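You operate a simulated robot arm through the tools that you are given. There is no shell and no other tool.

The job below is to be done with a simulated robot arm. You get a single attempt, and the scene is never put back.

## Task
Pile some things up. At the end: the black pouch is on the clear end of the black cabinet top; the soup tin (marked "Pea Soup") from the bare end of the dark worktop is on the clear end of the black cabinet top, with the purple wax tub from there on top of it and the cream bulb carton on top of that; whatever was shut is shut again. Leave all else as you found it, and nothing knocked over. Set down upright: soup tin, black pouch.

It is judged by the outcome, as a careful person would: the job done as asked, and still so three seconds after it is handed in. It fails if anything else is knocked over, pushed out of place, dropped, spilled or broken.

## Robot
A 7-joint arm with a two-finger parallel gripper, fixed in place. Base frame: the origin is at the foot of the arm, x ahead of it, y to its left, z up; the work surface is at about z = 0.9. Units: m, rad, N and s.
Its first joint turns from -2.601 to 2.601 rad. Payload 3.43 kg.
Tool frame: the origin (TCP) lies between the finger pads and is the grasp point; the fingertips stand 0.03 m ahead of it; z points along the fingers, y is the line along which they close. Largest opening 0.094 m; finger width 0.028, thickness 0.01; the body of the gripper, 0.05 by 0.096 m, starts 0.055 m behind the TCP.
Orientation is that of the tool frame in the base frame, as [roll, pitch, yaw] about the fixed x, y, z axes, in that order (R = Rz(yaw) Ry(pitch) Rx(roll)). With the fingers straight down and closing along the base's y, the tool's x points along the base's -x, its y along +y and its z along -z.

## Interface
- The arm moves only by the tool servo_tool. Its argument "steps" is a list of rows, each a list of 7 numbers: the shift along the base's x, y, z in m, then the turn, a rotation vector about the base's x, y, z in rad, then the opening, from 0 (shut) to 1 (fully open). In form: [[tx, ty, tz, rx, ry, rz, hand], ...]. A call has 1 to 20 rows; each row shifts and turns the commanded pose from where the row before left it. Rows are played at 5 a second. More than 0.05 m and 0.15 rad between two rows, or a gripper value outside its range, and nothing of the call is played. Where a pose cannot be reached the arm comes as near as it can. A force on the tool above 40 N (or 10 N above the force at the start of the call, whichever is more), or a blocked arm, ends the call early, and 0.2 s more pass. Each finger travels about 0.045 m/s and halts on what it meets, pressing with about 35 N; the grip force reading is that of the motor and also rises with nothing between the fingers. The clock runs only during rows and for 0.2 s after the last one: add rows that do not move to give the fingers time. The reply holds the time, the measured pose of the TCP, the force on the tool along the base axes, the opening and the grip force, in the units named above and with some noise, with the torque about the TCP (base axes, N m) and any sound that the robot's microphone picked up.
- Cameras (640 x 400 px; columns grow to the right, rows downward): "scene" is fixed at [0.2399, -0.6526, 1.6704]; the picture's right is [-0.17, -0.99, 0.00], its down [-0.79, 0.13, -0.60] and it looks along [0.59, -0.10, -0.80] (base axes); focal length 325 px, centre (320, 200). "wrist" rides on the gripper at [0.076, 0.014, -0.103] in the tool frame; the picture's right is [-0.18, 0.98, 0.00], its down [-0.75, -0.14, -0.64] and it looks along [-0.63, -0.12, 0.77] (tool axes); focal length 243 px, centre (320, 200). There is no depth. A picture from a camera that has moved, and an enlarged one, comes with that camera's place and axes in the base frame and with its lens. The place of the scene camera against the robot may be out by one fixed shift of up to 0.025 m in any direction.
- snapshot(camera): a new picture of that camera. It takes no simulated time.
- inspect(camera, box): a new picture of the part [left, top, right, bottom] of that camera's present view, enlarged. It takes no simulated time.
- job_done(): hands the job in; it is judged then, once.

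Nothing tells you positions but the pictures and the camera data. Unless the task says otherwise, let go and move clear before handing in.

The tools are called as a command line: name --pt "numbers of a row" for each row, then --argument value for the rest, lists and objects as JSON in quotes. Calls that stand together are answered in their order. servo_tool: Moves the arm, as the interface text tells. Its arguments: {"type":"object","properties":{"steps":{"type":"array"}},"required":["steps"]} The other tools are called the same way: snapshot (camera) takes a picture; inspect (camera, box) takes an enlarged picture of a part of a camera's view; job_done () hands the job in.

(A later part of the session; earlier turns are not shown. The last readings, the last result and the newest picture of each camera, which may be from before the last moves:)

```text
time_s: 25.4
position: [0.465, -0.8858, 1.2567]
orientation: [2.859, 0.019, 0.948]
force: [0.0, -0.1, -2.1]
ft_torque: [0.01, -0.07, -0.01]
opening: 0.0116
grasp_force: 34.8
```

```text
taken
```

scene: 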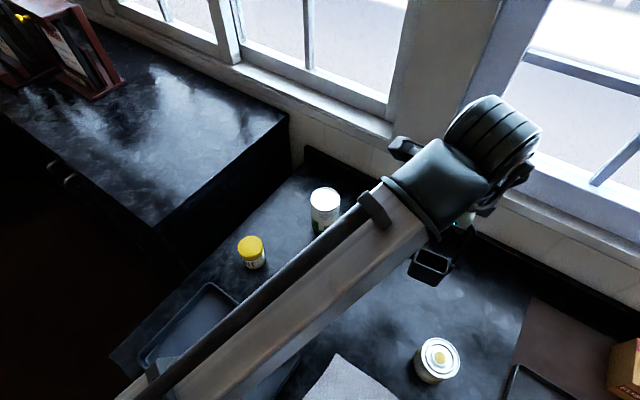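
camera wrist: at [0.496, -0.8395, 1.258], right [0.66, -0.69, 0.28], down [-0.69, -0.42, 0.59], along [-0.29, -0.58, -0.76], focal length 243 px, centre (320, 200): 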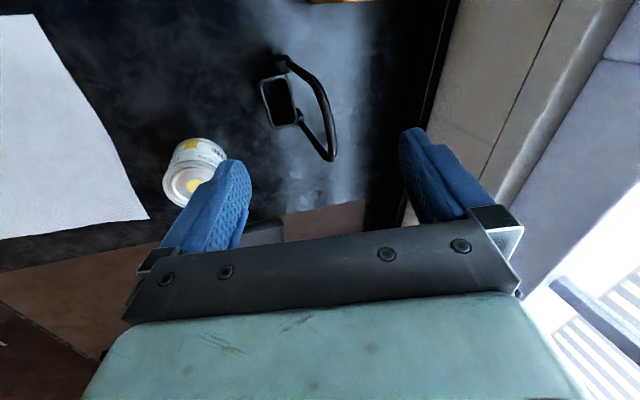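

Clear of all items. Swinging around the base toward the cabinet in an arc.

servo_tool --pt "0.0154 0.0084 0 0 0 0.0175 0" --pt "0.0154 0.0085 0 0 0 0.0176 0" --pt "0.0302 0.0179 0 0 0 0.0351 0" --pt "0.0295 0.019 0 0 0 0.0351 0" --pt "0.0288 0.02 0 0 0 0.0351 0" --pt "0.0281 0.021 0 0 0 0.0351 0" --pt "0.0274 0.022 0 0 0 0.0351 0" --pt "0.0266 0.0229 0 0 0 0.0351 0" --pt "0.0258 0.0238 0 0 0 0.0351 0" --pt "0.0249 0.0247 0 0 0 0.0351 0" --pt "0.024 0.0256 0 0 0 0.0351 0" --pt "0.0231 0.0264 0 0 0 0.0351 0" --pt "0.0111 0.0136 0 0 0 0.0175 0"

snapshot --camera "scene"

snapshot --camera "wrist"

```text
time_s: 28.2
position: [0.7747, -0.6316, 1.2556]
orientation: [2.857, 0.02, 1.352]
force: [0.6, 0.2, -2.0]
ft_torque: [0.0, -0.01, 0.0]
opening: 0.0114
grasp_force: 34.5
```

```text
taken
```

scene: 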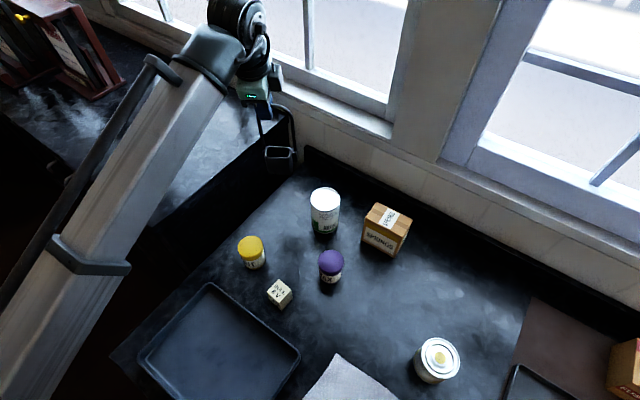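

```text
taken
camera wrist: at [0.7777, -0.55, 1.3563], right [0.88, -0.38, 0.28], down [-0.47, -0.66, 0.59], along [-0.04, -0.65, -0.76], focal length 243 px, centre (320, 200)
```

wrist: 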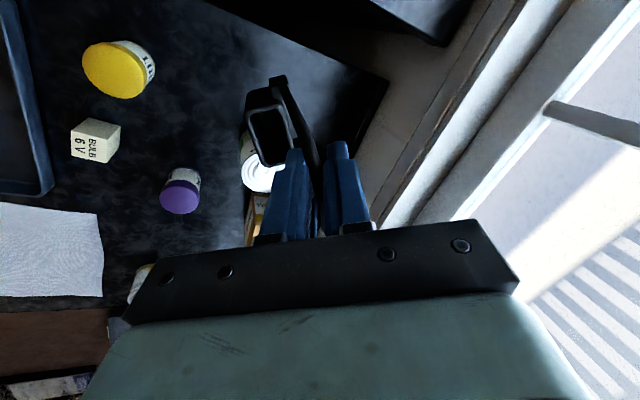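

Good, everything clear. Continuing the arc over the cabinet.

servo_tool --pt "0.0111 0.0136 0.002 0 0 0.0176 0" --pt "0.0212 0.028 0.002 0 0 0.0351 0" --pt "0.0202 0.0287 0.001 0 0 0.0351 0" --pt "0.0192 0.0294 0 0 0 0.0351 0" --pt "0.0181 0.03 0 0 0 0.0351 0" --pt "0.0171 0.0307 0 0 0 0.0351 0" --pt "0.016 0.0312 0 0 0 0.0351 0" --pt "0.0149 0.0318 0 0 0 0.0351 0" --pt "0.0138 0.0323 0 0 0 0.0351 0" --pt "0.0126 0.0328 0 0 0 0.0351 0" --pt "0.0115 0.0332 0 0 0 0.0351 0" --pt "0.0052 0.0168 0 0 0 0.0176 0" --pt "0 0 0 0 0 0 0"

snapshot --camera "scene"

snapshot --camera "wrist"

```text
time_s: 31.0
position: [0.9567, -0.2937, 1.2596]
orientation: [2.859, 0.021, 1.739]
force: [-0.3, 0.0, -2.1]
ft_torque: [0.05, 0.01, -0.01]
opening: 0.0116
grasp_force: 35.1
```

```text
taken
```

scene: 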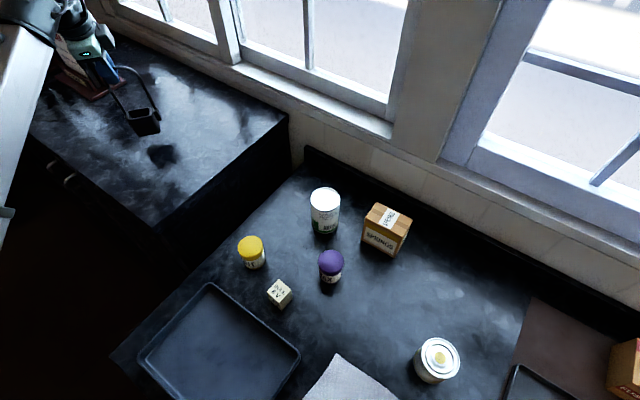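

```text
taken
camera wrist: at [0.9287, -0.2183, 1.361], right [0.96, -0.02, 0.28], down [-0.19, -0.78, 0.59], along [0.21, -0.62, -0.76], focal length 243 px, centre (320, 200)
```

wrist: 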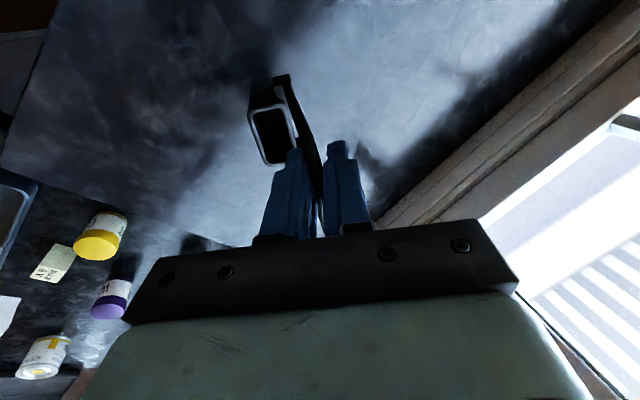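

The pouch is over the cabinet. Let me zoom in to see how it hangs before setting it down.

inspect --camera "scene" --box '[40, 0, 220, 200]'

inspect --camera "wrist" --box '[200, 50, 400, 250]'

```text
2.00 times, centred on (130, 100) of scene
camera zoom: at [0.2399, -0.6526, 1.6704], right [-0.17, -0.99, 0.0], down [-0.79, 0.13, -0.6], along [0.59, -0.1, -0.8], focal length 649 px, centre (700, 400)
```

zoom: 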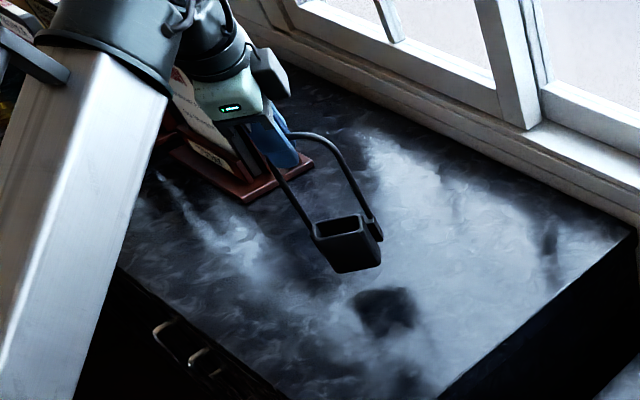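

```text
2.00 times, centred on (300, 150) of wrist
camera zoom: at [0.9287, -0.2183, 1.361], right [0.96, -0.02, 0.28], down [-0.19, -0.78, 0.59], along [0.21, -0.62, -0.76], focal length 485 px, centre (360, 300)
```

zoom: 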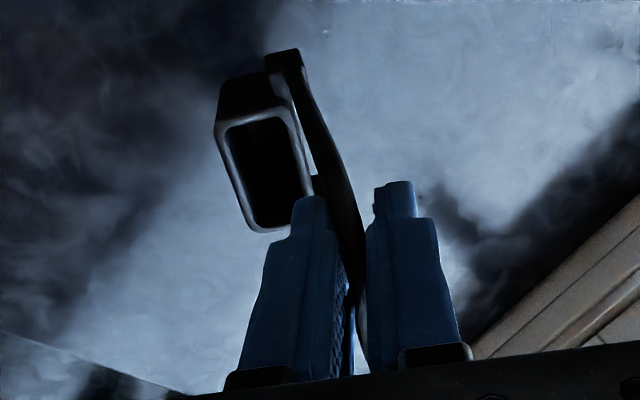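

The pouch hangs with about a 5° lean, which will settle flat on setting down. Moving it inward to the set-down spot.

servo_tool --pt "-0.008 0.008 0 0 0 0.01 0" --pt "-0.012 0.012 0 0 0 0.01 0" --pt "-0.012 0.013 0 0 0 0.01 0" --pt "-0.012 0.013 0 0 0 0.01 0" --pt "-0.008 0.008 0 0 0 0 0" --pt "-0.006 0.006 0 0 0 0 0" --pt "0 0 0 0 0 0 0" --pt "0 0 0 0 0 0 0"

snapshot --camera "scene"

snapshot --camera "wrist"

```text
time_s: 32.8
position: [0.898, -0.2339, 1.2625]
orientation: [2.859, 0.021, 1.777]
force: [-0.6, 0.4, -2.9]
ft_torque: [0.08, -0.01, 0.0]
opening: 0.0117
grasp_force: 34.8
```

```text
taken
```

scene: 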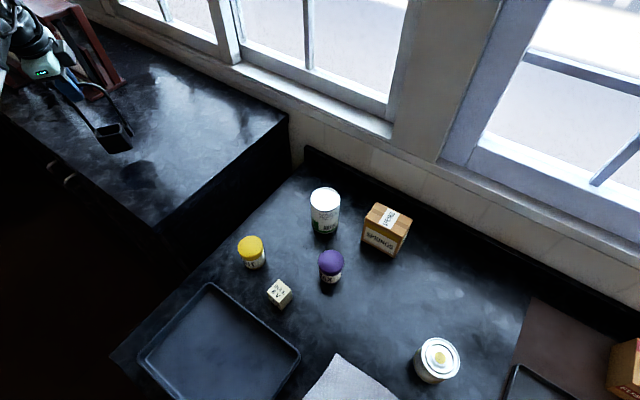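

```text
taken
camera wrist: at [0.8675, -0.1588, 1.3631], right [0.96, 0.02, 0.28], down [-0.15, -0.79, 0.59], along [0.23, -0.61, -0.76], focal length 243 px, centre (320, 200)
```

wrist: 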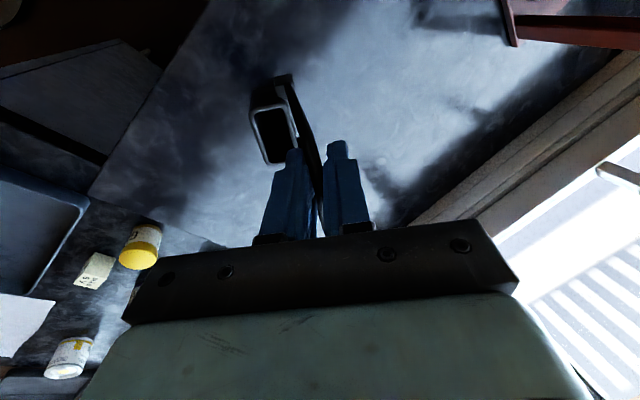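

Now lowering the pouch gradually and watching the vertical force.

servo_tool --pt "0 0 -0.006 0 0 0 0" --pt "0 0 -0.008 0 0 0 0" --pt "0 0 -0.006 0 0 0 0" --pt "0 0 -0.004 0 0 0 0" --pt "0 0 0 0 0 0 0"

inspect --camera "scene" --box '[40, 60, 200, 200]'

```text
time_s: 34.0
position: [0.899, -0.2328, 1.2369]
orientation: [2.859, 0.02, 1.779]
force: [0.5, 0.0, -2.9]
ft_torque: [0.06, -0.01, 0.0]
opening: 0.0114
grasp_force: 34.6
```

```text
2.86 times, centred on (120, 130) of scene
camera zoom: at [0.2399, -0.6526, 1.6704], right [-0.17, -0.99, 0.0], down [-0.79, 0.13, -0.6], along [0.59, -0.1, -0.8], focal length 928 px, centre (891, 400)
```

zoom: 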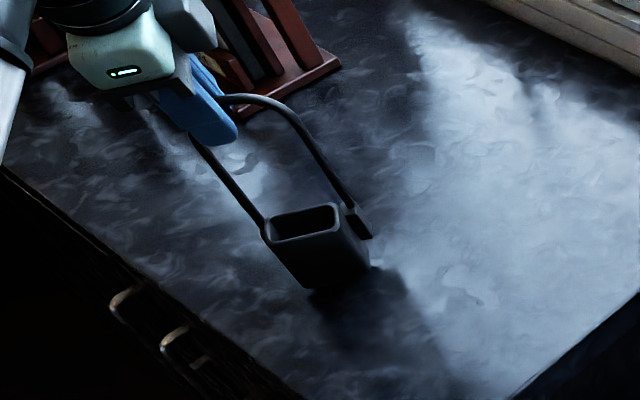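

servo_tool --pt "0 0 -0.003 0 0 0 0" --pt "0 0 -0.003 0 0 0 0" --pt "0 0 0 0 0 0 0"

servo_tool --pt "0 0 -0.003 0 0 0 0" --pt "0 0 0 0 0 0 0"

servo_tool --pt "0 0 -0.003 0 0 0 0" --pt "0 0 0 0 0 0 0"

```text
time_s: 34.8
position: [0.8972, -0.2338, 1.2319]
orientation: [2.857, 0.021, 1.777]
force: [0.2, 0.0, 2.0]
ft_torque: [0.05, 0.02, 0.01]
opening: 0.0115
grasp_force: 35.3
```

```text
time_s: 35.4
position: [0.8992, -0.2333, 1.2307]
orientation: [2.853, 0.023, 1.781]
force: [3.9, -0.4, 32.1]
ft_torque: [-0.22, -0.12, 0.08]
opening: 0.0114
grasp_force: 35.0
```

```text
time_s: 36.0
position: [0.8977, -0.2335, 1.2267]
orientation: [2.857, 0.02, 1.778]
force: [3.0, -0.3, 27.1]
ft_torque: [-0.32, -0.09, -0.01]
opening: 0.0112
grasp_force: 34.7
```

Contact made at z≈1.232 (cabinet top ≈1.053). I'll relieve the pressing force slightly and check how it stands.

servo_tool --pt "0 0 0.0015 0 0 0 0" --pt "0 0 0.0005 0 0 0 0" --pt "0 0 0 0 0 0 0"

inspect --camera "scene" --box '[40, 60, 200, 200]'

inspect --camera "wrist" --box '[200, 50, 400, 250]'

```text
time_s: 36.8
position: [0.898, -0.2328, 1.2269]
orientation: [2.861, 0.02, 1.778]
force: [0.0, 0.9, -3.3]
ft_torque: [0.03, -0.04, 0.01]
opening: 0.0113
grasp_force: 34.8
```

```text
2.86 times, centred on (120, 130) of scene
camera zoom: at [0.2399, -0.6526, 1.6704], right [-0.17, -0.99, 0.0], down [-0.79, 0.13, -0.6], along [0.59, -0.1, -0.8], focal length 928 px, centre (891, 400)
```

zoom: 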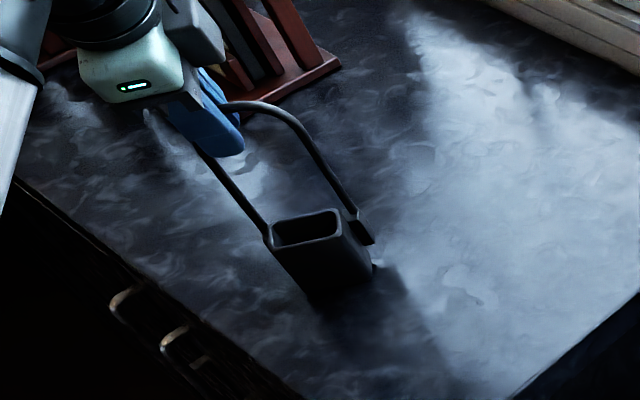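

```text
2.00 times, centred on (300, 150) of wrist
camera zoom: at [0.8676, -0.1588, 1.3275], right [0.96, 0.02, 0.28], down [-0.15, -0.79, 0.59], along [0.23, -0.61, -0.76], focal length 485 px, centre (360, 300)
```

zoom: 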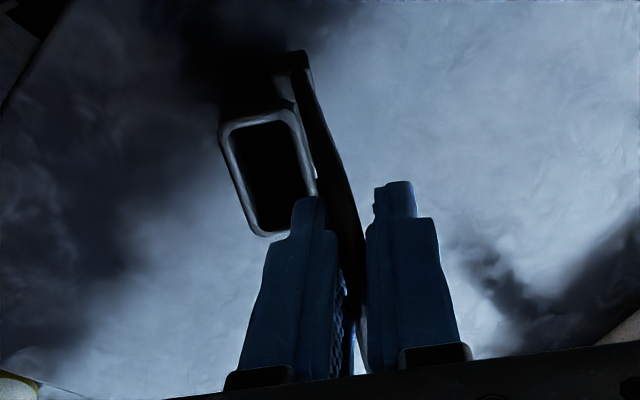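

The pouch is just off the surface again. Lowering 2 mm to a light contact, then releasing.

servo_tool --pt "0 0 -0.001 0 0 0 0" --pt "0 0 -0.001 0 0 0 0" --pt "0 0 0 0 0 0 0"

```text
time_s: 37.6
position: [0.8974, -0.233, 1.2259]
orientation: [2.857, 0.02, 1.78]
force: [0.3, 0.2, 1.5]
ft_torque: [0.08, 0.02, 0.02]
opening: 0.0117
grasp_force: 34.8
```

servo_tool --pt "0 0 0 0 0 0 0.14" --pt "0 0 0 0 0 0 0.16" --pt "0 0 0 0 0 0 0.2" --pt "0 0 0 0 0 0 0.25" --pt "0 0 0 0 0 0 0.3" --pt "0 0 0 0 0 0 0.35" --pt "0 0 0 0 0 0 0.4" --pt "0 0 0 0 0 0 0.4"

inspect --camera "scene" --box '[40, 60, 200, 200]'

inspect --camera "wrist" --box '[200, 50, 400, 250]'

```text
time_s: 39.4
position: [0.8975, -0.2335, 1.2261]
orientation: [2.857, 0.022, 1.777]
force: [0.5, 0.6, -0.1]
ft_torque: [0.0, -0.02, -0.03]
opening: 0.0378
grasp_force: 0.3
```

```text
2.86 times, centred on (120, 130) of scene
camera zoom: at [0.2399, -0.6526, 1.6704], right [-0.17, -0.99, 0.0], down [-0.79, 0.13, -0.6], along [0.59, -0.1, -0.8], focal length 928 px, centre (891, 400)
```

zoom: 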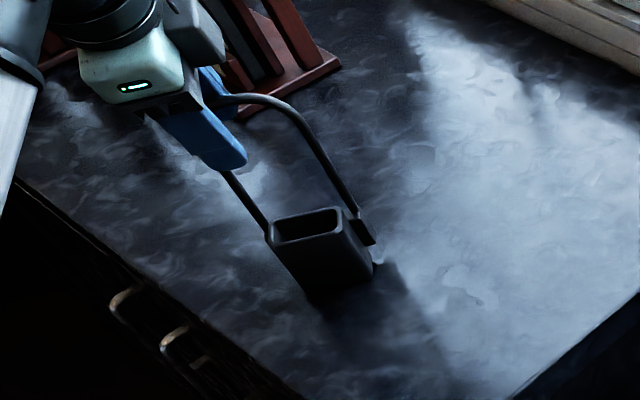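

```text
2.00 times, centred on (300, 150) of wrist
camera zoom: at [0.8676, -0.1589, 1.3271], right [0.96, 0.02, 0.28], down [-0.15, -0.79, 0.59], along [0.23, -0.61, -0.76], focal length 485 px, centre (360, 300)
```

zoom: 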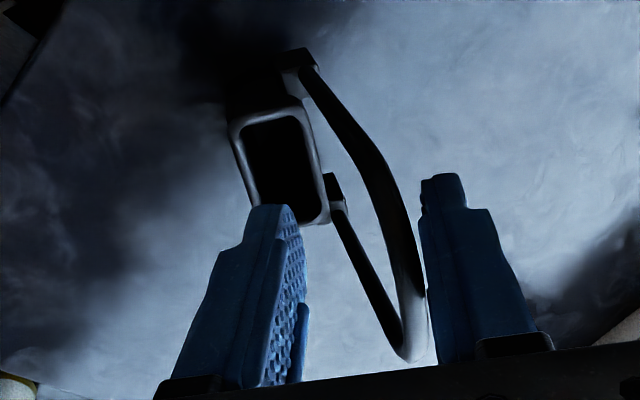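

The pouch stands on its own on the cabinet. Opening wider and retreating up along the tool axis.

servo_tool --pt "0 0 0 0 0 0 0.55" --pt "0 0 0 0 0 0 0.65" --pt "0 0 0 0 0 0 0.65" --pt "-0.002 0 0.008 0 0 0 0.65" --pt "-0.003 0 0.01 0 0 0 0.65" --pt "-0.003 -0.0005 0.01 0 0 0 0.65" --pt "-0.003 -0.0005 0.01 0 0 0 0.65" --pt "-0.003 -0.0005 0.01 0 0 0 0.65" --pt "0 0 0 0 0 0 0.65"

inspect --camera "scene" --box '[0, 0, 200, 200]'

snapshot --camera "wrist"

```text
time_s: 41.4
position: [0.8835, -0.2346, 1.2733]
orientation: [2.858, 0.02, 1.781]
force: [0.0, 0.2, 0.6]
ft_torque: [0.03, 0.03, 0.0]
opening: 0.061
grasp_force: 0.0
```

```text
2.00 times, centred on (100, 100) of scene
camera zoom: at [0.2399, -0.6526, 1.6704], right [-0.17, -0.99, 0.0], down [-0.79, 0.13, -0.6], along [0.59, -0.1, -0.8], focal length 649 px, centre (760, 400)
```

zoom: 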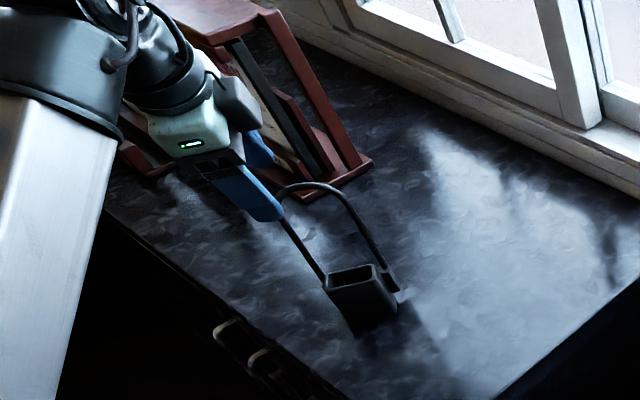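

```text
taken
camera wrist: at [0.8527, -0.16, 1.3738], right [0.96, 0.02, 0.28], down [-0.15, -0.79, 0.59], along [0.23, -0.61, -0.76], focal length 243 px, centre (320, 200)
```

wrist: 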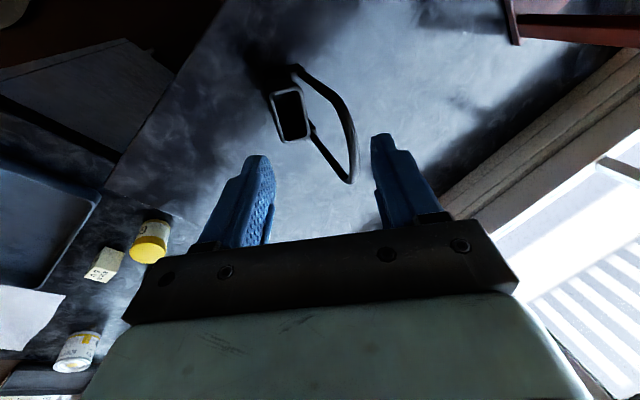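

The pouch is standing upright on the cabinet. Raising a bit more, then swinging back over the worktop toward the tin.

servo_tool --pt "-0.002 0 0.008 0 0 0 0.65" --pt "-0.0025 0 0.008 0 0 0 0.65" --pt "-0.0064 -0.0218 0 0 0 -0.025 0.7" --pt "-0.0064 -0.0218 0 0 0 -0.025 0.8" --pt "-0.015 -0.043 0 0 0 -0.05 0.9" --pt "-0.0171 -0.0421 0 0 0 -0.05 1" --pt "-0.0192 -0.0412 0 0 0 -0.05 1" --pt "-0.0213 -0.0402 0 0 0 -0.05 1" --pt "-0.0233 -0.0391 0 0 0 -0.05 1" --pt "-0.0252 -0.0379 0 0 0 -0.05 1" --pt "-0.027 -0.0366 0 0 0 -0.05 1" --pt "-0.0288 -0.0352 0 0 0 -0.05 1" --pt "-0.0306 -0.0337 0 0 0 -0.05 1" --pt "-0.0161 -0.0161 0 0 0 -0.025 1" --pt "-0.0161 -0.0161 0 0 0 -0.025 1" --pt "0 0 0 0 0 0 1"

snapshot --camera "scene"

```text
time_s: 44.8
position: [0.626, -0.6606, 1.2892]
orientation: [2.86, 0.022, 1.232]
force: [-0.1, -0.6, -0.1]
ft_torque: [-0.05, -0.01, 0.02]
opening: 0.0937
grasp_force: 0.1
```

```text
taken
```

scene: 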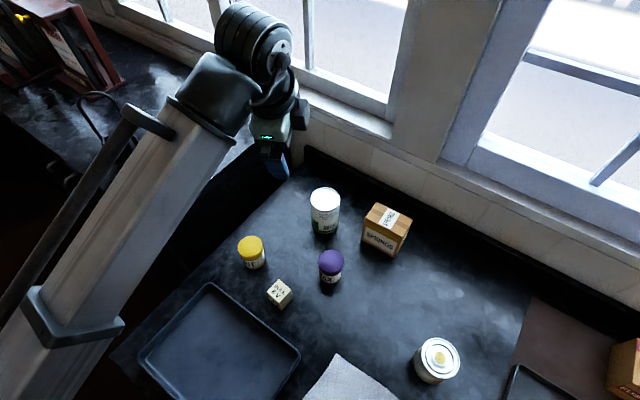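

servo_tool --pt "0 0 -0.03 0 0 0 1" --pt "0 0 -0.03 0.0284 0.0653 0 1" --pt "0 0 -0.03 0.0284 0.0653 0 1" --pt "0 0 -0.03 0.0284 0.0653 0 1" --pt "0 0 0 0.0284 0.0653 0 1" --pt "0 0 0 0 0 0.06 1" --pt "0 0 0 0 0 0.1 1" --pt "0 0 0 0 0 0.1 1" --pt "0 0 0 0 0 0.1 1" --pt "0 0 0 0 0 0.1 1" --pt "0 0 0 0 0 0.1 1" --pt "0 0 0 0 0 0.1 1" --pt "0 0 0 0 0 0.1 1" --pt "0 0 0 0 0 0.1 1" --pt "0 0 0 0 0 0.1 1" --pt "0 0 0 0 0 0.1 1" --pt "0 0 0 0 0 0.04 1" --pt "0 0 0 0 0 0 1"

snapshot --camera "wrist"

snapshot --camera "scene"

```text
time_s: 48.6
position: [0.6275, -0.6609, 1.1693]
orientation: [-3.142, 0.0, 2.335]
force: [0.6, -0.8, 0.7]
ft_torque: [0.0, 0.01, 0.03]
opening: 0.0939
grasp_force: 0.1
```

```text
taken
camera wrist: at [0.5851, -0.5944, 1.2723], right [0.84, 0.55, 0.0], down [0.42, -0.64, 0.64], along [0.35, -0.54, -0.77], focal length 243 px, centre (320, 200)
```

wrist: 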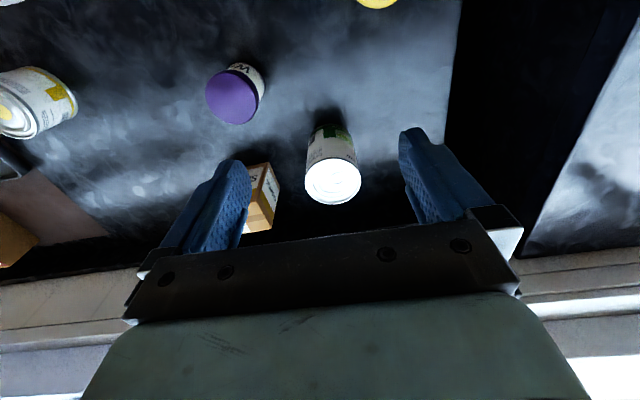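

```text
taken
```

scene: 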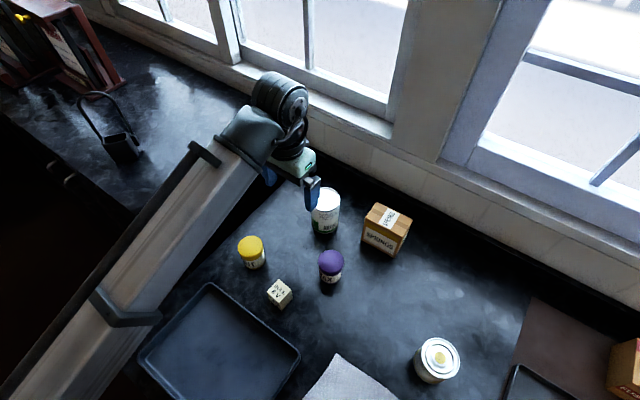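

Tool is vertical and facing the tin. Zooming for exact tin position.

inspect --camera "wrist" --box '[240, 90, 420, 230]'

inspect --camera "wrist" --box '[190, 40, 290, 140]'

```text
2.86 times, centred on (330, 160) of wrist
camera zoom: at [0.5851, -0.5944, 1.2723], right [0.84, 0.55, 0.0], down [0.42, -0.64, 0.64], along [0.35, -0.54, -0.77], focal length 693 px, centre (291, 314)
```

zoom: 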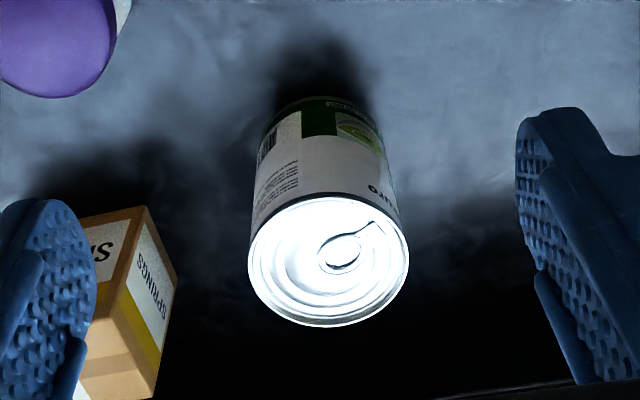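

```text
4.00 times, centred on (240, 90) of wrist
camera zoom: at [0.5851, -0.5944, 1.2723], right [0.84, 0.55, 0.0], down [0.42, -0.64, 0.64], along [0.35, -0.54, -0.77], focal length 970 px, centre (640, 640)
```

zoom: 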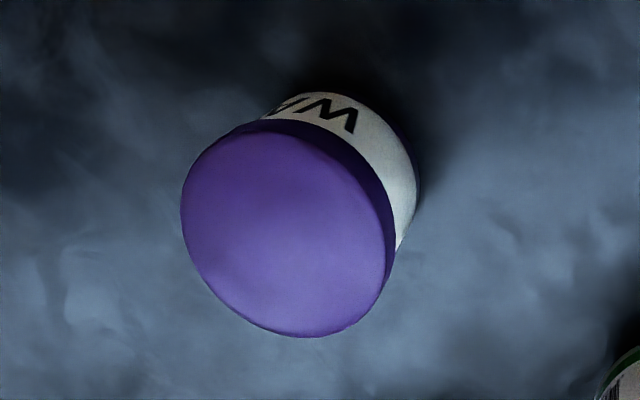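

Tin axis at about (0.702,-0.742), top z≈1.008, diameter ≈0.075. I'll tilt the tool outward 20° and move to a pre-grasp above it.

servo_tool --pt "0 0 0 -0.0636 -0.0601 0 1" --pt "0 0 0 -0.0636 -0.0601 0 1" --pt "0 0 0 -0.0636 -0.0601 0 1" --pt "0 0 0 -0.0636 -0.0601 0 1" --pt "0.011 -0.0122 -0.0186 0 0 0 1" --pt "0.011 -0.0122 -0.0186 0 0 0 1" --pt "0.011 -0.0122 -0.0186 0 0 0 1" --pt "0.011 -0.0122 -0.0186 0 0 0 1" --pt "0 0 0 0 0 0 1"

snapshot --camera "wrist"

snapshot --camera "scene"

```text
time_s: 50.6
position: [0.6718, -0.7087, 1.094]
orientation: [-3.138, 0.349, 2.335]
force: [-0.8, -0.5, -0.8]
ft_torque: [0.0, -0.02, 0.0]
opening: 0.094
grasp_force: 0.0
```

```text
taken
camera wrist: at [0.6076, -0.6211, 1.1647], right [0.83, 0.55, 0.06], down [0.24, -0.45, 0.86], along [0.5, -0.7, -0.5], focal length 243 px, centre (320, 200)
```

wrist: 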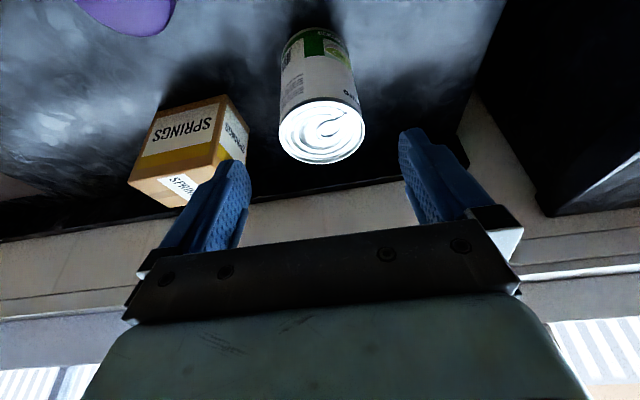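

```text
taken
```

scene: 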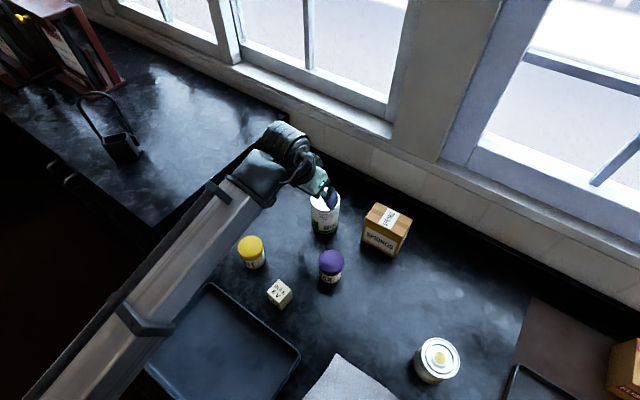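

Aligned within a couple of millimetres. Descending along the tool axis around the tin.

servo_tool --pt "0.004 -0.0044 -0.0157 0 0 0 1" --pt "0.004 -0.0044 -0.0158 0 0 0 1" --pt "0.004 -0.0044 -0.0158 0 0 0 1" --pt "0.004 -0.0044 -0.0158 0 0 0 1" --pt "0.004 -0.0044 -0.0158 0 0 0 1" --pt "0 0 0 0 0 0 1"

snapshot --camera "wrist"

```text
time_s: 52.0
position: [0.689, -0.7322, 1.0168]
orientation: [-3.137, 0.351, 2.333]
force: [0.2, -0.3, -0.1]
ft_torque: [0.01, 0.01, 0.01]
opening: 0.0937
grasp_force: 0.0
```

```text
taken
camera wrist: at [0.6267, -0.6436, 1.0871], right [0.83, 0.55, 0.06], down [0.24, -0.45, 0.86], along [0.5, -0.7, -0.5], focal length 243 px, centre (320, 200)
```

wrist: 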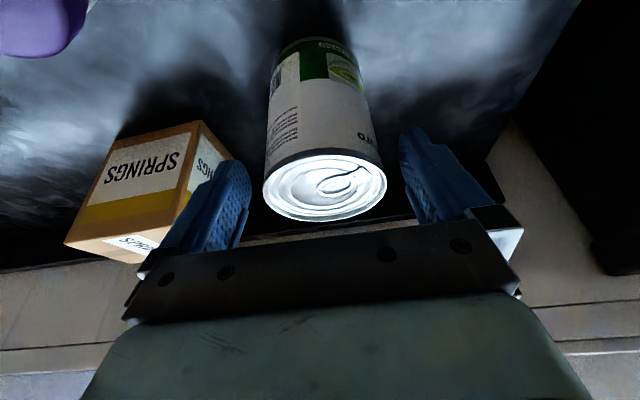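

The tin sits centered between the fingers. Descending the last 5 cm and closing gently.

servo_tool --pt "0.0034 -0.003 -0.0122 0 0 0 1" --pt "0.0034 -0.003 -0.0122 0 0 0 1" --pt "0.0034 -0.003 -0.0122 0 0 0 1" --pt "0.0033 -0.003 -0.0122 0 0 0 1" --pt "0 0 0 0 0 0 1" --pt "0 0 0 0 0 0 0.85" --pt "0 0 0 0 0 0 0.8" --pt "0 0 0 0 0 0 0.75" --pt "0 0 0 0 0 0 0.7" --pt "0 0 0 0 0 0 0.6" --pt "0 0 0 0 0 0 0.6" --pt "0 0 0 0 0 0 0.6"

snapshot --camera "wrist"

inspect --camera "scene" --box '[240, 100, 420, 280]'

```text
time_s: 54.6
position: [0.7037, -0.743, 0.9679]
orientation: [-3.139, 0.35, 2.334]
force: [-1.7, -0.9, -0.4]
ft_torque: [0.06, -0.03, 0.05]
opening: 0.0782
grasp_force: 35.3
```

```text
taken
camera wrist: at [0.6415, -0.6547, 1.0385], right [0.83, 0.55, 0.06], down [0.24, -0.45, 0.86], along [0.5, -0.7, -0.5], focal length 243 px, centre (320, 200)
```

wrist: 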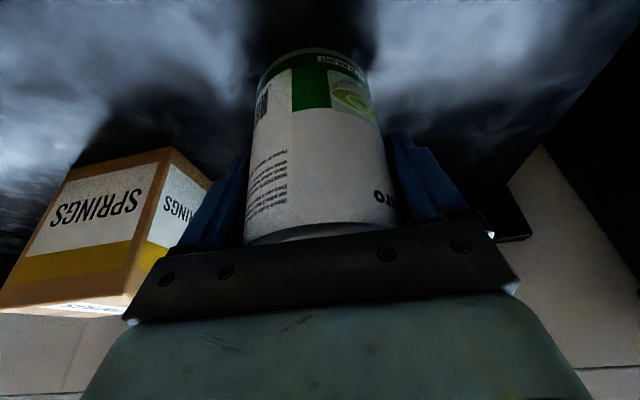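

```text
2.22 times, centred on (330, 190) of scene
camera zoom: at [0.2399, -0.6526, 1.6704], right [-0.17, -0.99, 0.0], down [-0.79, 0.13, -0.6], along [0.59, -0.1, -0.8], focal length 722 px, centre (298, 222)
```

zoom: 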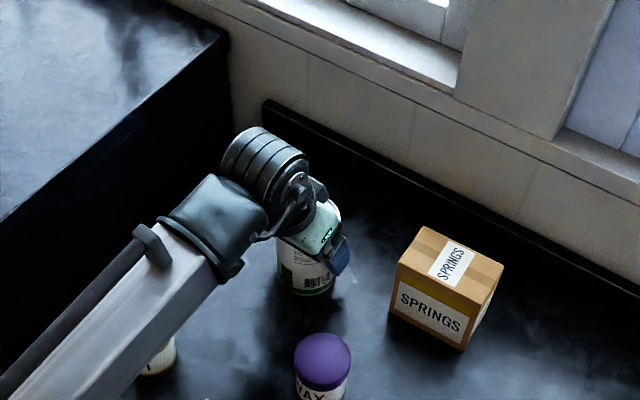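

Tin gripped firmly. Lifting straight up.

servo_tool --pt "0 0 0.004 0 0 0 0.6" --pt "0 0 0.01 0 0 0 0.6" --pt "0 0 0.02 0 0 0 0.6" --pt "0 0 0.03 0 0 0 0.6" --pt "0 0 0.03 0 0 0 0.6" --pt "0 0 0.03 0 0 0 0.6" --pt "0 0 0.03 0 0 0 0.6" --pt "0 0 0.03 0 0 0 0.6" --pt "0 0 0.02 0 0 0 0.6" --pt "0 0 0 0 0 0 0.6"

snapshot --camera "wrist"

snapshot --camera "scene"

```text
time_s: 56.8
position: [0.707, -0.7444, 1.1711]
orientation: [-3.138, 0.348, 2.334]
force: [-0.4, 0.0, -3.8]
ft_torque: [-0.03, 0.02, 0.02]
opening: 0.078
grasp_force: 35.3
```

```text
taken
camera wrist: at [0.6432, -0.6556, 1.2423], right [0.83, 0.55, 0.06], down [0.24, -0.45, 0.86], along [0.5, -0.7, -0.5], focal length 243 px, centre (320, 200)
```

wrist: 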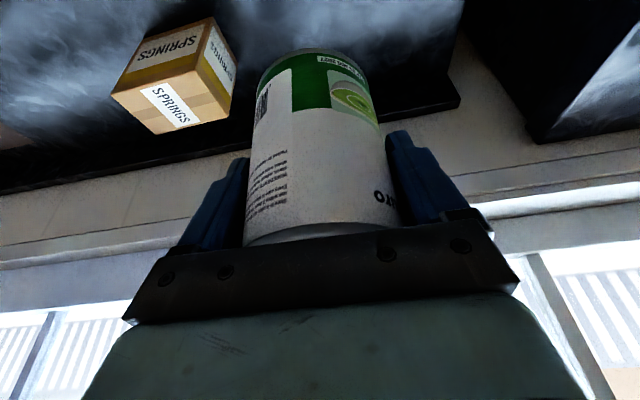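

```text
taken
```

scene: 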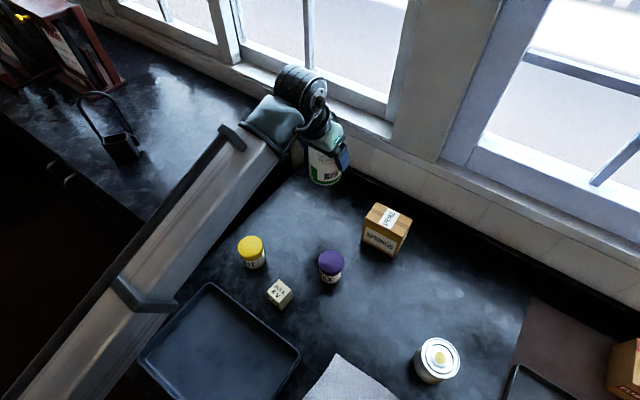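

Tin lifted cleanly (~4 N). Carrying it in an arc to the cabinet's clear end.

servo_tool --pt "0.0104 0.0155 0 0 0 0.0179 0.6" --pt "0.0104 0.0155 0 0 0 0.0179 0.6" --pt "0.0195 0.0314 0 0 0 0.0358 0.6" --pt "0.0182 0.0321 0 0 0 0.0358 0.6" --pt "0.017 0.0324 0 0 0 0.0358 0.6" --pt "0.0155 0.0327 0 0 0 0.0358 0.6" --pt "0.0142 0.0332 0 0 0 0.0358 0.6" --pt "0.0129 0.0332 0 0 0 0.0358 0.6" --pt "0.0115 0.0337 0 0 0 0.0358 0.6" --pt "0.0103 0.0336 0 0 0 0.0358 0.6" --pt "0.0044 0.017 0 0 0 0.0179 0.6" --pt "0.0044 0.0169 0 0 0 0.0179 0.6" --pt "0 0 0 0 0 0 0.6"

snapshot --camera "wrist"

snapshot --camera "scene"

```text
time_s: 59.6
position: [0.8539, -0.4145, 1.1724]
orientation: [-3.139, 0.351, 2.691]
force: [-0.4, -0.4, -5.2]
ft_torque: [0.03, 0.02, -0.02]
opening: 0.0781
grasp_force: 35.2
```

```text
taken
camera wrist: at [0.7653, -0.3548, 1.243], right [0.58, 0.81, 0.06], down [0.38, -0.34, 0.86], along [0.72, -0.48, -0.5], focal length 243 px, centre (320, 200)
```

wrist: 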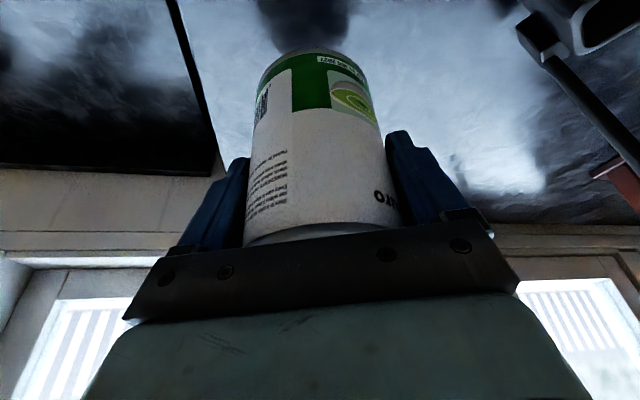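

```text
taken
```

scene: 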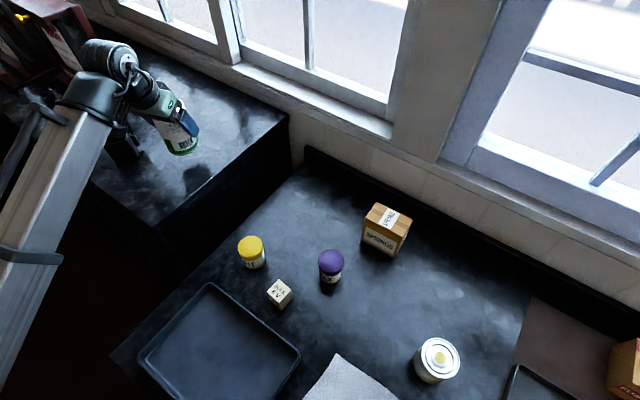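

The tin is above the chosen spot. Lowering toward the cabinet top, watching force.

servo_tool --pt "0 0 -0.008 0 0 0 0.6" --pt "0 0 -0.012 0 0 0 0.6" --pt "0 0 -0.012 0 0 0 0.6" --pt "0 0 -0.008 0 0 0 0.6" --pt "0 0 -0.004 0 0 0 0.6" --pt "0 0 0 0 0 0 0.6"

servo_tool --pt "0 0 -0.003 0 0 0 0.6" --pt "0 0 0 0 0 0 0.6"

inspect --camera "scene" --box '[100, 60, 300, 220]'

```text
time_s: 61.0
position: [0.855, -0.4157, 1.128]
orientation: [-3.138, 0.347, 2.691]
force: [0.4, -0.4, -5.0]
ft_torque: [-0.01, 0.0, 0.0]
opening: 0.0779
grasp_force: 34.8
```

```text
time_s: 61.6
position: [0.8528, -0.4162, 1.1241]
orientation: [-3.137, 0.348, 2.691]
force: [-0.4, -0.3, -4.2]
ft_torque: [0.0, -0.04, 0.01]
opening: 0.0782
grasp_force: 35.0
```

```text
2.50 times, centred on (200, 140) of scene
camera zoom: at [0.2399, -0.6526, 1.6704], right [-0.17, -0.99, 0.0], down [-0.79, 0.13, -0.6], along [0.59, -0.1, -0.8], focal length 812 px, centre (620, 350)
```

zoom: 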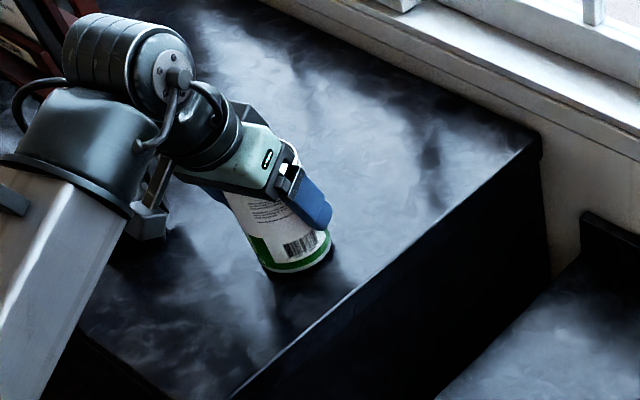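

servo_tool --pt "0 0 -0.002 0 0 0 0.6" --pt "0 0 0 0 0 0 0.6"

servo_tool --pt "0 0 -0.002 0 0 0 0.6" --pt "0 0 0 0 0 0 0.6"

```text
time_s: 62.2
position: [0.8535, -0.4152, 1.1223]
orientation: [-3.138, 0.349, 2.692]
force: [-0.2, 0.0, -4.0]
ft_torque: [0.03, 0.01, 0.0]
opening: 0.0781
grasp_force: 35.1
```

```text
time_s: 62.8
position: [0.8549, -0.4155, 1.1205]
orientation: [-3.137, 0.351, 2.692]
force: [-0.3, 0.0, -4.2]
ft_torque: [0.04, -0.01, 0.0]
opening: 0.0782
grasp_force: 35.1
```

servo_tool --pt "0 0 -0.0015 0 0 0 0.6" --pt "0 0 0 0 0 0 0.6"

```text
time_s: 63.4
position: [0.8541, -0.4153, 1.1195]
orientation: [-3.137, 0.348, 2.693]
force: [-0.1, 0.3, -4.6]
ft_torque: [0.02, 0.01, 0.0]
opening: 0.0782
grasp_force: 34.6
```

servo_tool --pt "0 0 -0.0015 0 0 0 0.6" --pt "0 0 0 0 0 0 0.6"

```text
time_s: 64.0
position: [0.8533, -0.4158, 1.1183]
orientation: [-3.138, 0.352, 2.692]
force: [0.1, -0.1, -1.1]
ft_torque: [0.13, -0.05, 0.02]
opening: 0.078
grasp_force: 35.0
```

First contact felt. One more millimetre, then release.

servo_tool --pt "0 0 -0.0007 0 0 0 0.6" --pt "0 0 0 0 0 0 0.6"

```text
time_s: 64.6
position: [0.8542, -0.4147, 1.1176]
orientation: [-3.14, 0.354, 2.69]
force: [1.1, -1.9, 14.8]
ft_torque: [0.5, -0.16, -0.02]
opening: 0.0782
grasp_force: 34.7
```

servo_tool --pt "0 0 0.0003 0 0 0 0.83" --pt "0 0 0 0 0 0 0.85" --pt "0 0 0 0 0 0 0.88" --pt "0 0 0 0 0 0 0.92" --pt "0 0 0 0 0 0 0.96" --pt "0 0 0 0 0 0 1" --pt "0 0 0 0 0 0 1"

snapshot --camera "wrist"

inspect --camera "scene" --box '[100, 60, 300, 220]'

```text
time_s: 66.2
position: [0.853, -0.4157, 1.1169]
orientation: [-3.138, 0.35, 2.692]
force: [0.1, -0.5, -0.6]
ft_torque: [0.01, -0.04, -0.02]
opening: 0.0941
grasp_force: 0.1
```

```text
taken
camera wrist: at [0.7642, -0.3548, 1.1877], right [0.58, 0.81, 0.06], down [0.38, -0.34, 0.86], along [0.72, -0.48, -0.5], focal length 243 px, centre (320, 200)
```

wrist: 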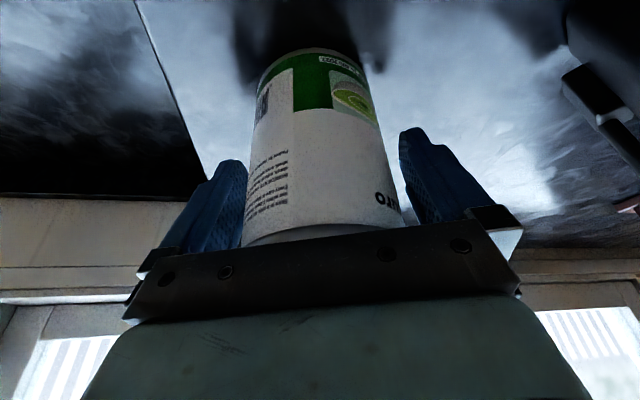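

```text
2.50 times, centred on (200, 140) of scene
camera zoom: at [0.2399, -0.6526, 1.6704], right [-0.17, -0.99, 0.0], down [-0.79, 0.13, -0.6], along [0.59, -0.1, -0.8], focal length 812 px, centre (620, 350)
```

zoom: 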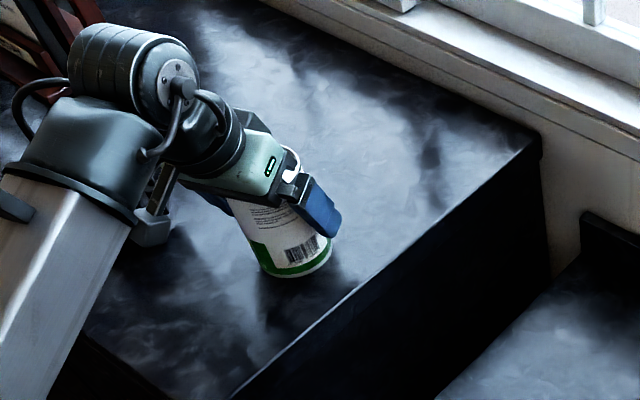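

Tin released and standing. Checking finger clearances before retreating.

inspect --camera "wrist" --box '[180, 100, 460, 270]'

```text
2.29 times, centred on (320, 185) of wrist
camera zoom: at [0.7642, -0.3548, 1.1877], right [0.58, 0.81, 0.06], down [0.38, -0.34, 0.86], along [0.72, -0.48, -0.5], focal length 555 px, centre (320, 234)
```

zoom: 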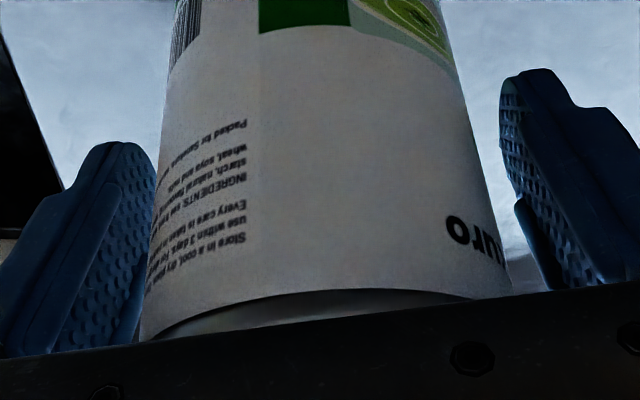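

servo_tool --pt "-0.003 0.0015 0.0094 0 0 0 1" --pt "-0.0046 0.0022 0.0141 0 0 0 1" --pt "-0.0062 0.003 0.0188 0 0 0 1" --pt "-0.0062 0.003 0.0188 0 0 0 1" --pt "-0.0062 0.003 0.0188 0 0 0 1" --pt "-0.0062 0.003 0.0188 0 0 0 1" --pt "0 0 0 0 0 0 1"

snapshot --camera "wrist"

snapshot --camera "scene"

```text
time_s: 67.8
position: [0.8205, -0.401, 1.2164]
orientation: [-3.138, 0.35, 2.692]
force: [-0.7, 0.4, -0.5]
ft_torque: [-0.01, 0.01, -0.04]
opening: 0.0942
grasp_force: 0.1
```

```text
taken
camera wrist: at [0.7302, -0.3401, 1.287], right [0.58, 0.81, 0.06], down [0.38, -0.34, 0.86], along [0.72, -0.48, -0.5], focal length 243 px, centre (320, 200)
```

wrist: 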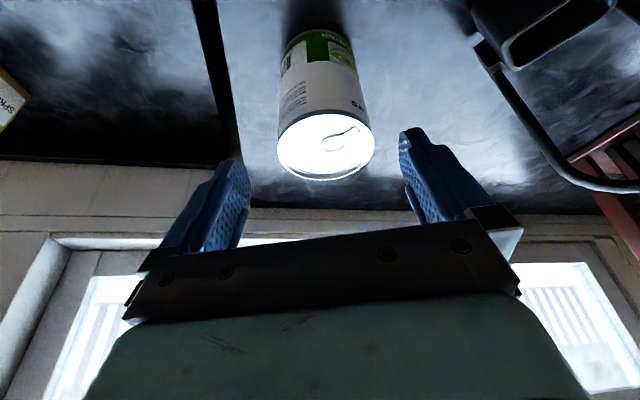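

```text
taken
```

scene: 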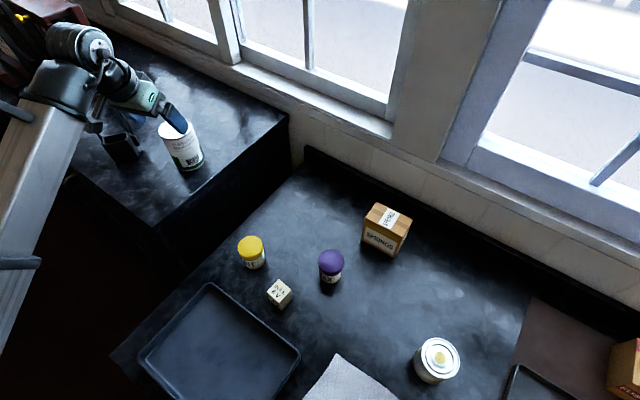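

The tin stands upright on the cabinet (axis ≈(0.855,-0.4155)). Next the purple wax tub; swinging back over the worktop to a viewing pose above it.

servo_tool --pt "-0.0098 -0.019 0 0 0 -0.0235 1" --pt "-0.0099 -0.0191 0 0 0 -0.0235 1" --pt "-0.0215 -0.0371 0 0 0 -0.047 1" --pt "-0.0232 -0.0361 0 0 0 -0.047 1" --pt "-0.0249 -0.0349 0 0 0 -0.047 1" --pt "-0.0265 -0.0337 0 0 0 -0.047 1" --pt "-0.0281 -0.0324 0 0 0 -0.047 1" --pt "-0.0296 -0.0311 0 0 0 -0.047 1" --pt "-0.031 -0.0297 0 0 0 -0.047 1" --pt "-0.0323 -0.0282 0 0 0 -0.047 1" --pt "-0.0336 -0.0266 0 0 0 -0.047 1" --pt "-0.01 0.0133 -0.02 0 0 0 1" --pt "-0.01 0.0133 -0.02 0 0 0 1" --pt "-0.01 0.0133 -0.02 0 0 0 1" --pt "-0.01 0.0133 -0.026 0 0 0 1" --pt "0 0 0 0 0 0 1"

snapshot --camera "wrist"

snapshot --camera "scene"

```text
time_s: 71.2
position: [0.5105, -0.6752, 1.1302]
orientation: [-3.139, 0.351, 2.222]
force: [0.4, -0.6, 0.1]
ft_torque: [0.01, 0.01, -0.04]
opening: 0.094
grasp_force: 0.1
```

```text
taken
camera wrist: at [0.4575, -0.5808, 1.2002], right [0.89, 0.46, 0.06], down [0.18, -0.47, 0.86], along [0.42, -0.75, -0.5], focal length 243 px, centre (320, 200)
```

wrist: 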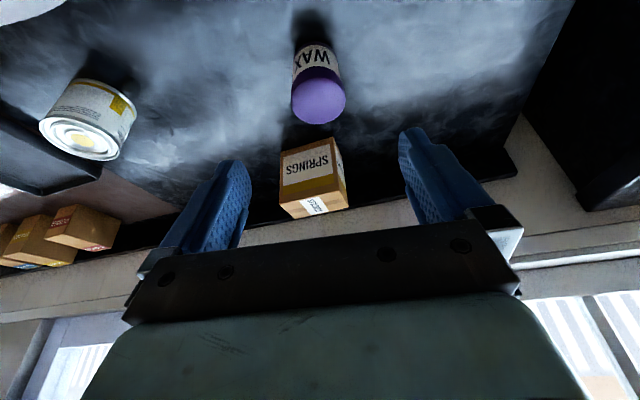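

```text
taken
```

scene: 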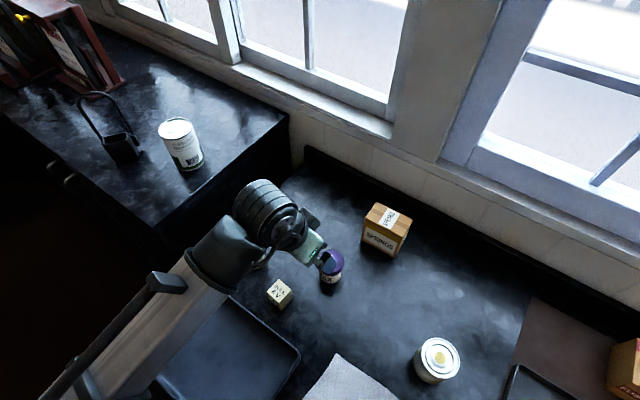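

inspect --camera "wrist" --box '[260, 20, 380, 140]'

inspect --camera "scene" --box '[60, 60, 240, 220]'

```text
3.33 times, centred on (320, 80) of wrist
camera zoom: at [0.4575, -0.5808, 1.2002], right [0.89, 0.46, 0.06], down [0.18, -0.47, 0.86], along [0.42, -0.75, -0.5], focal length 809 px, centre (320, 600)
```

zoom: 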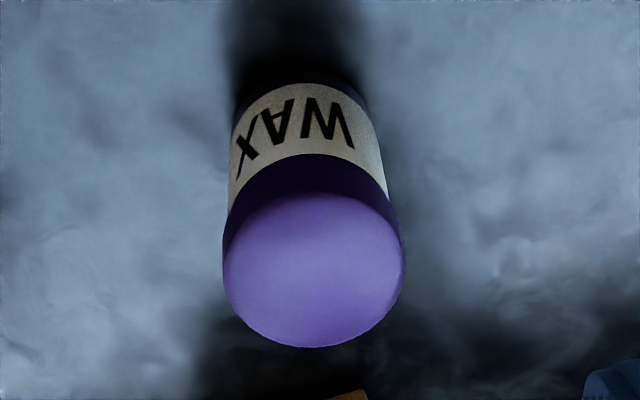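

```text
2.50 times, centred on (150, 140) of scene
camera zoom: at [0.2399, -0.6526, 1.6704], right [-0.17, -0.99, 0.0], down [-0.79, 0.13, -0.6], along [0.59, -0.1, -0.8], focal length 812 px, centre (745, 350)
```

zoom: 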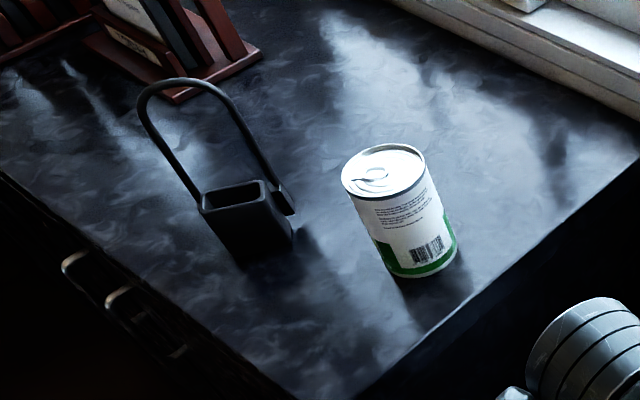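

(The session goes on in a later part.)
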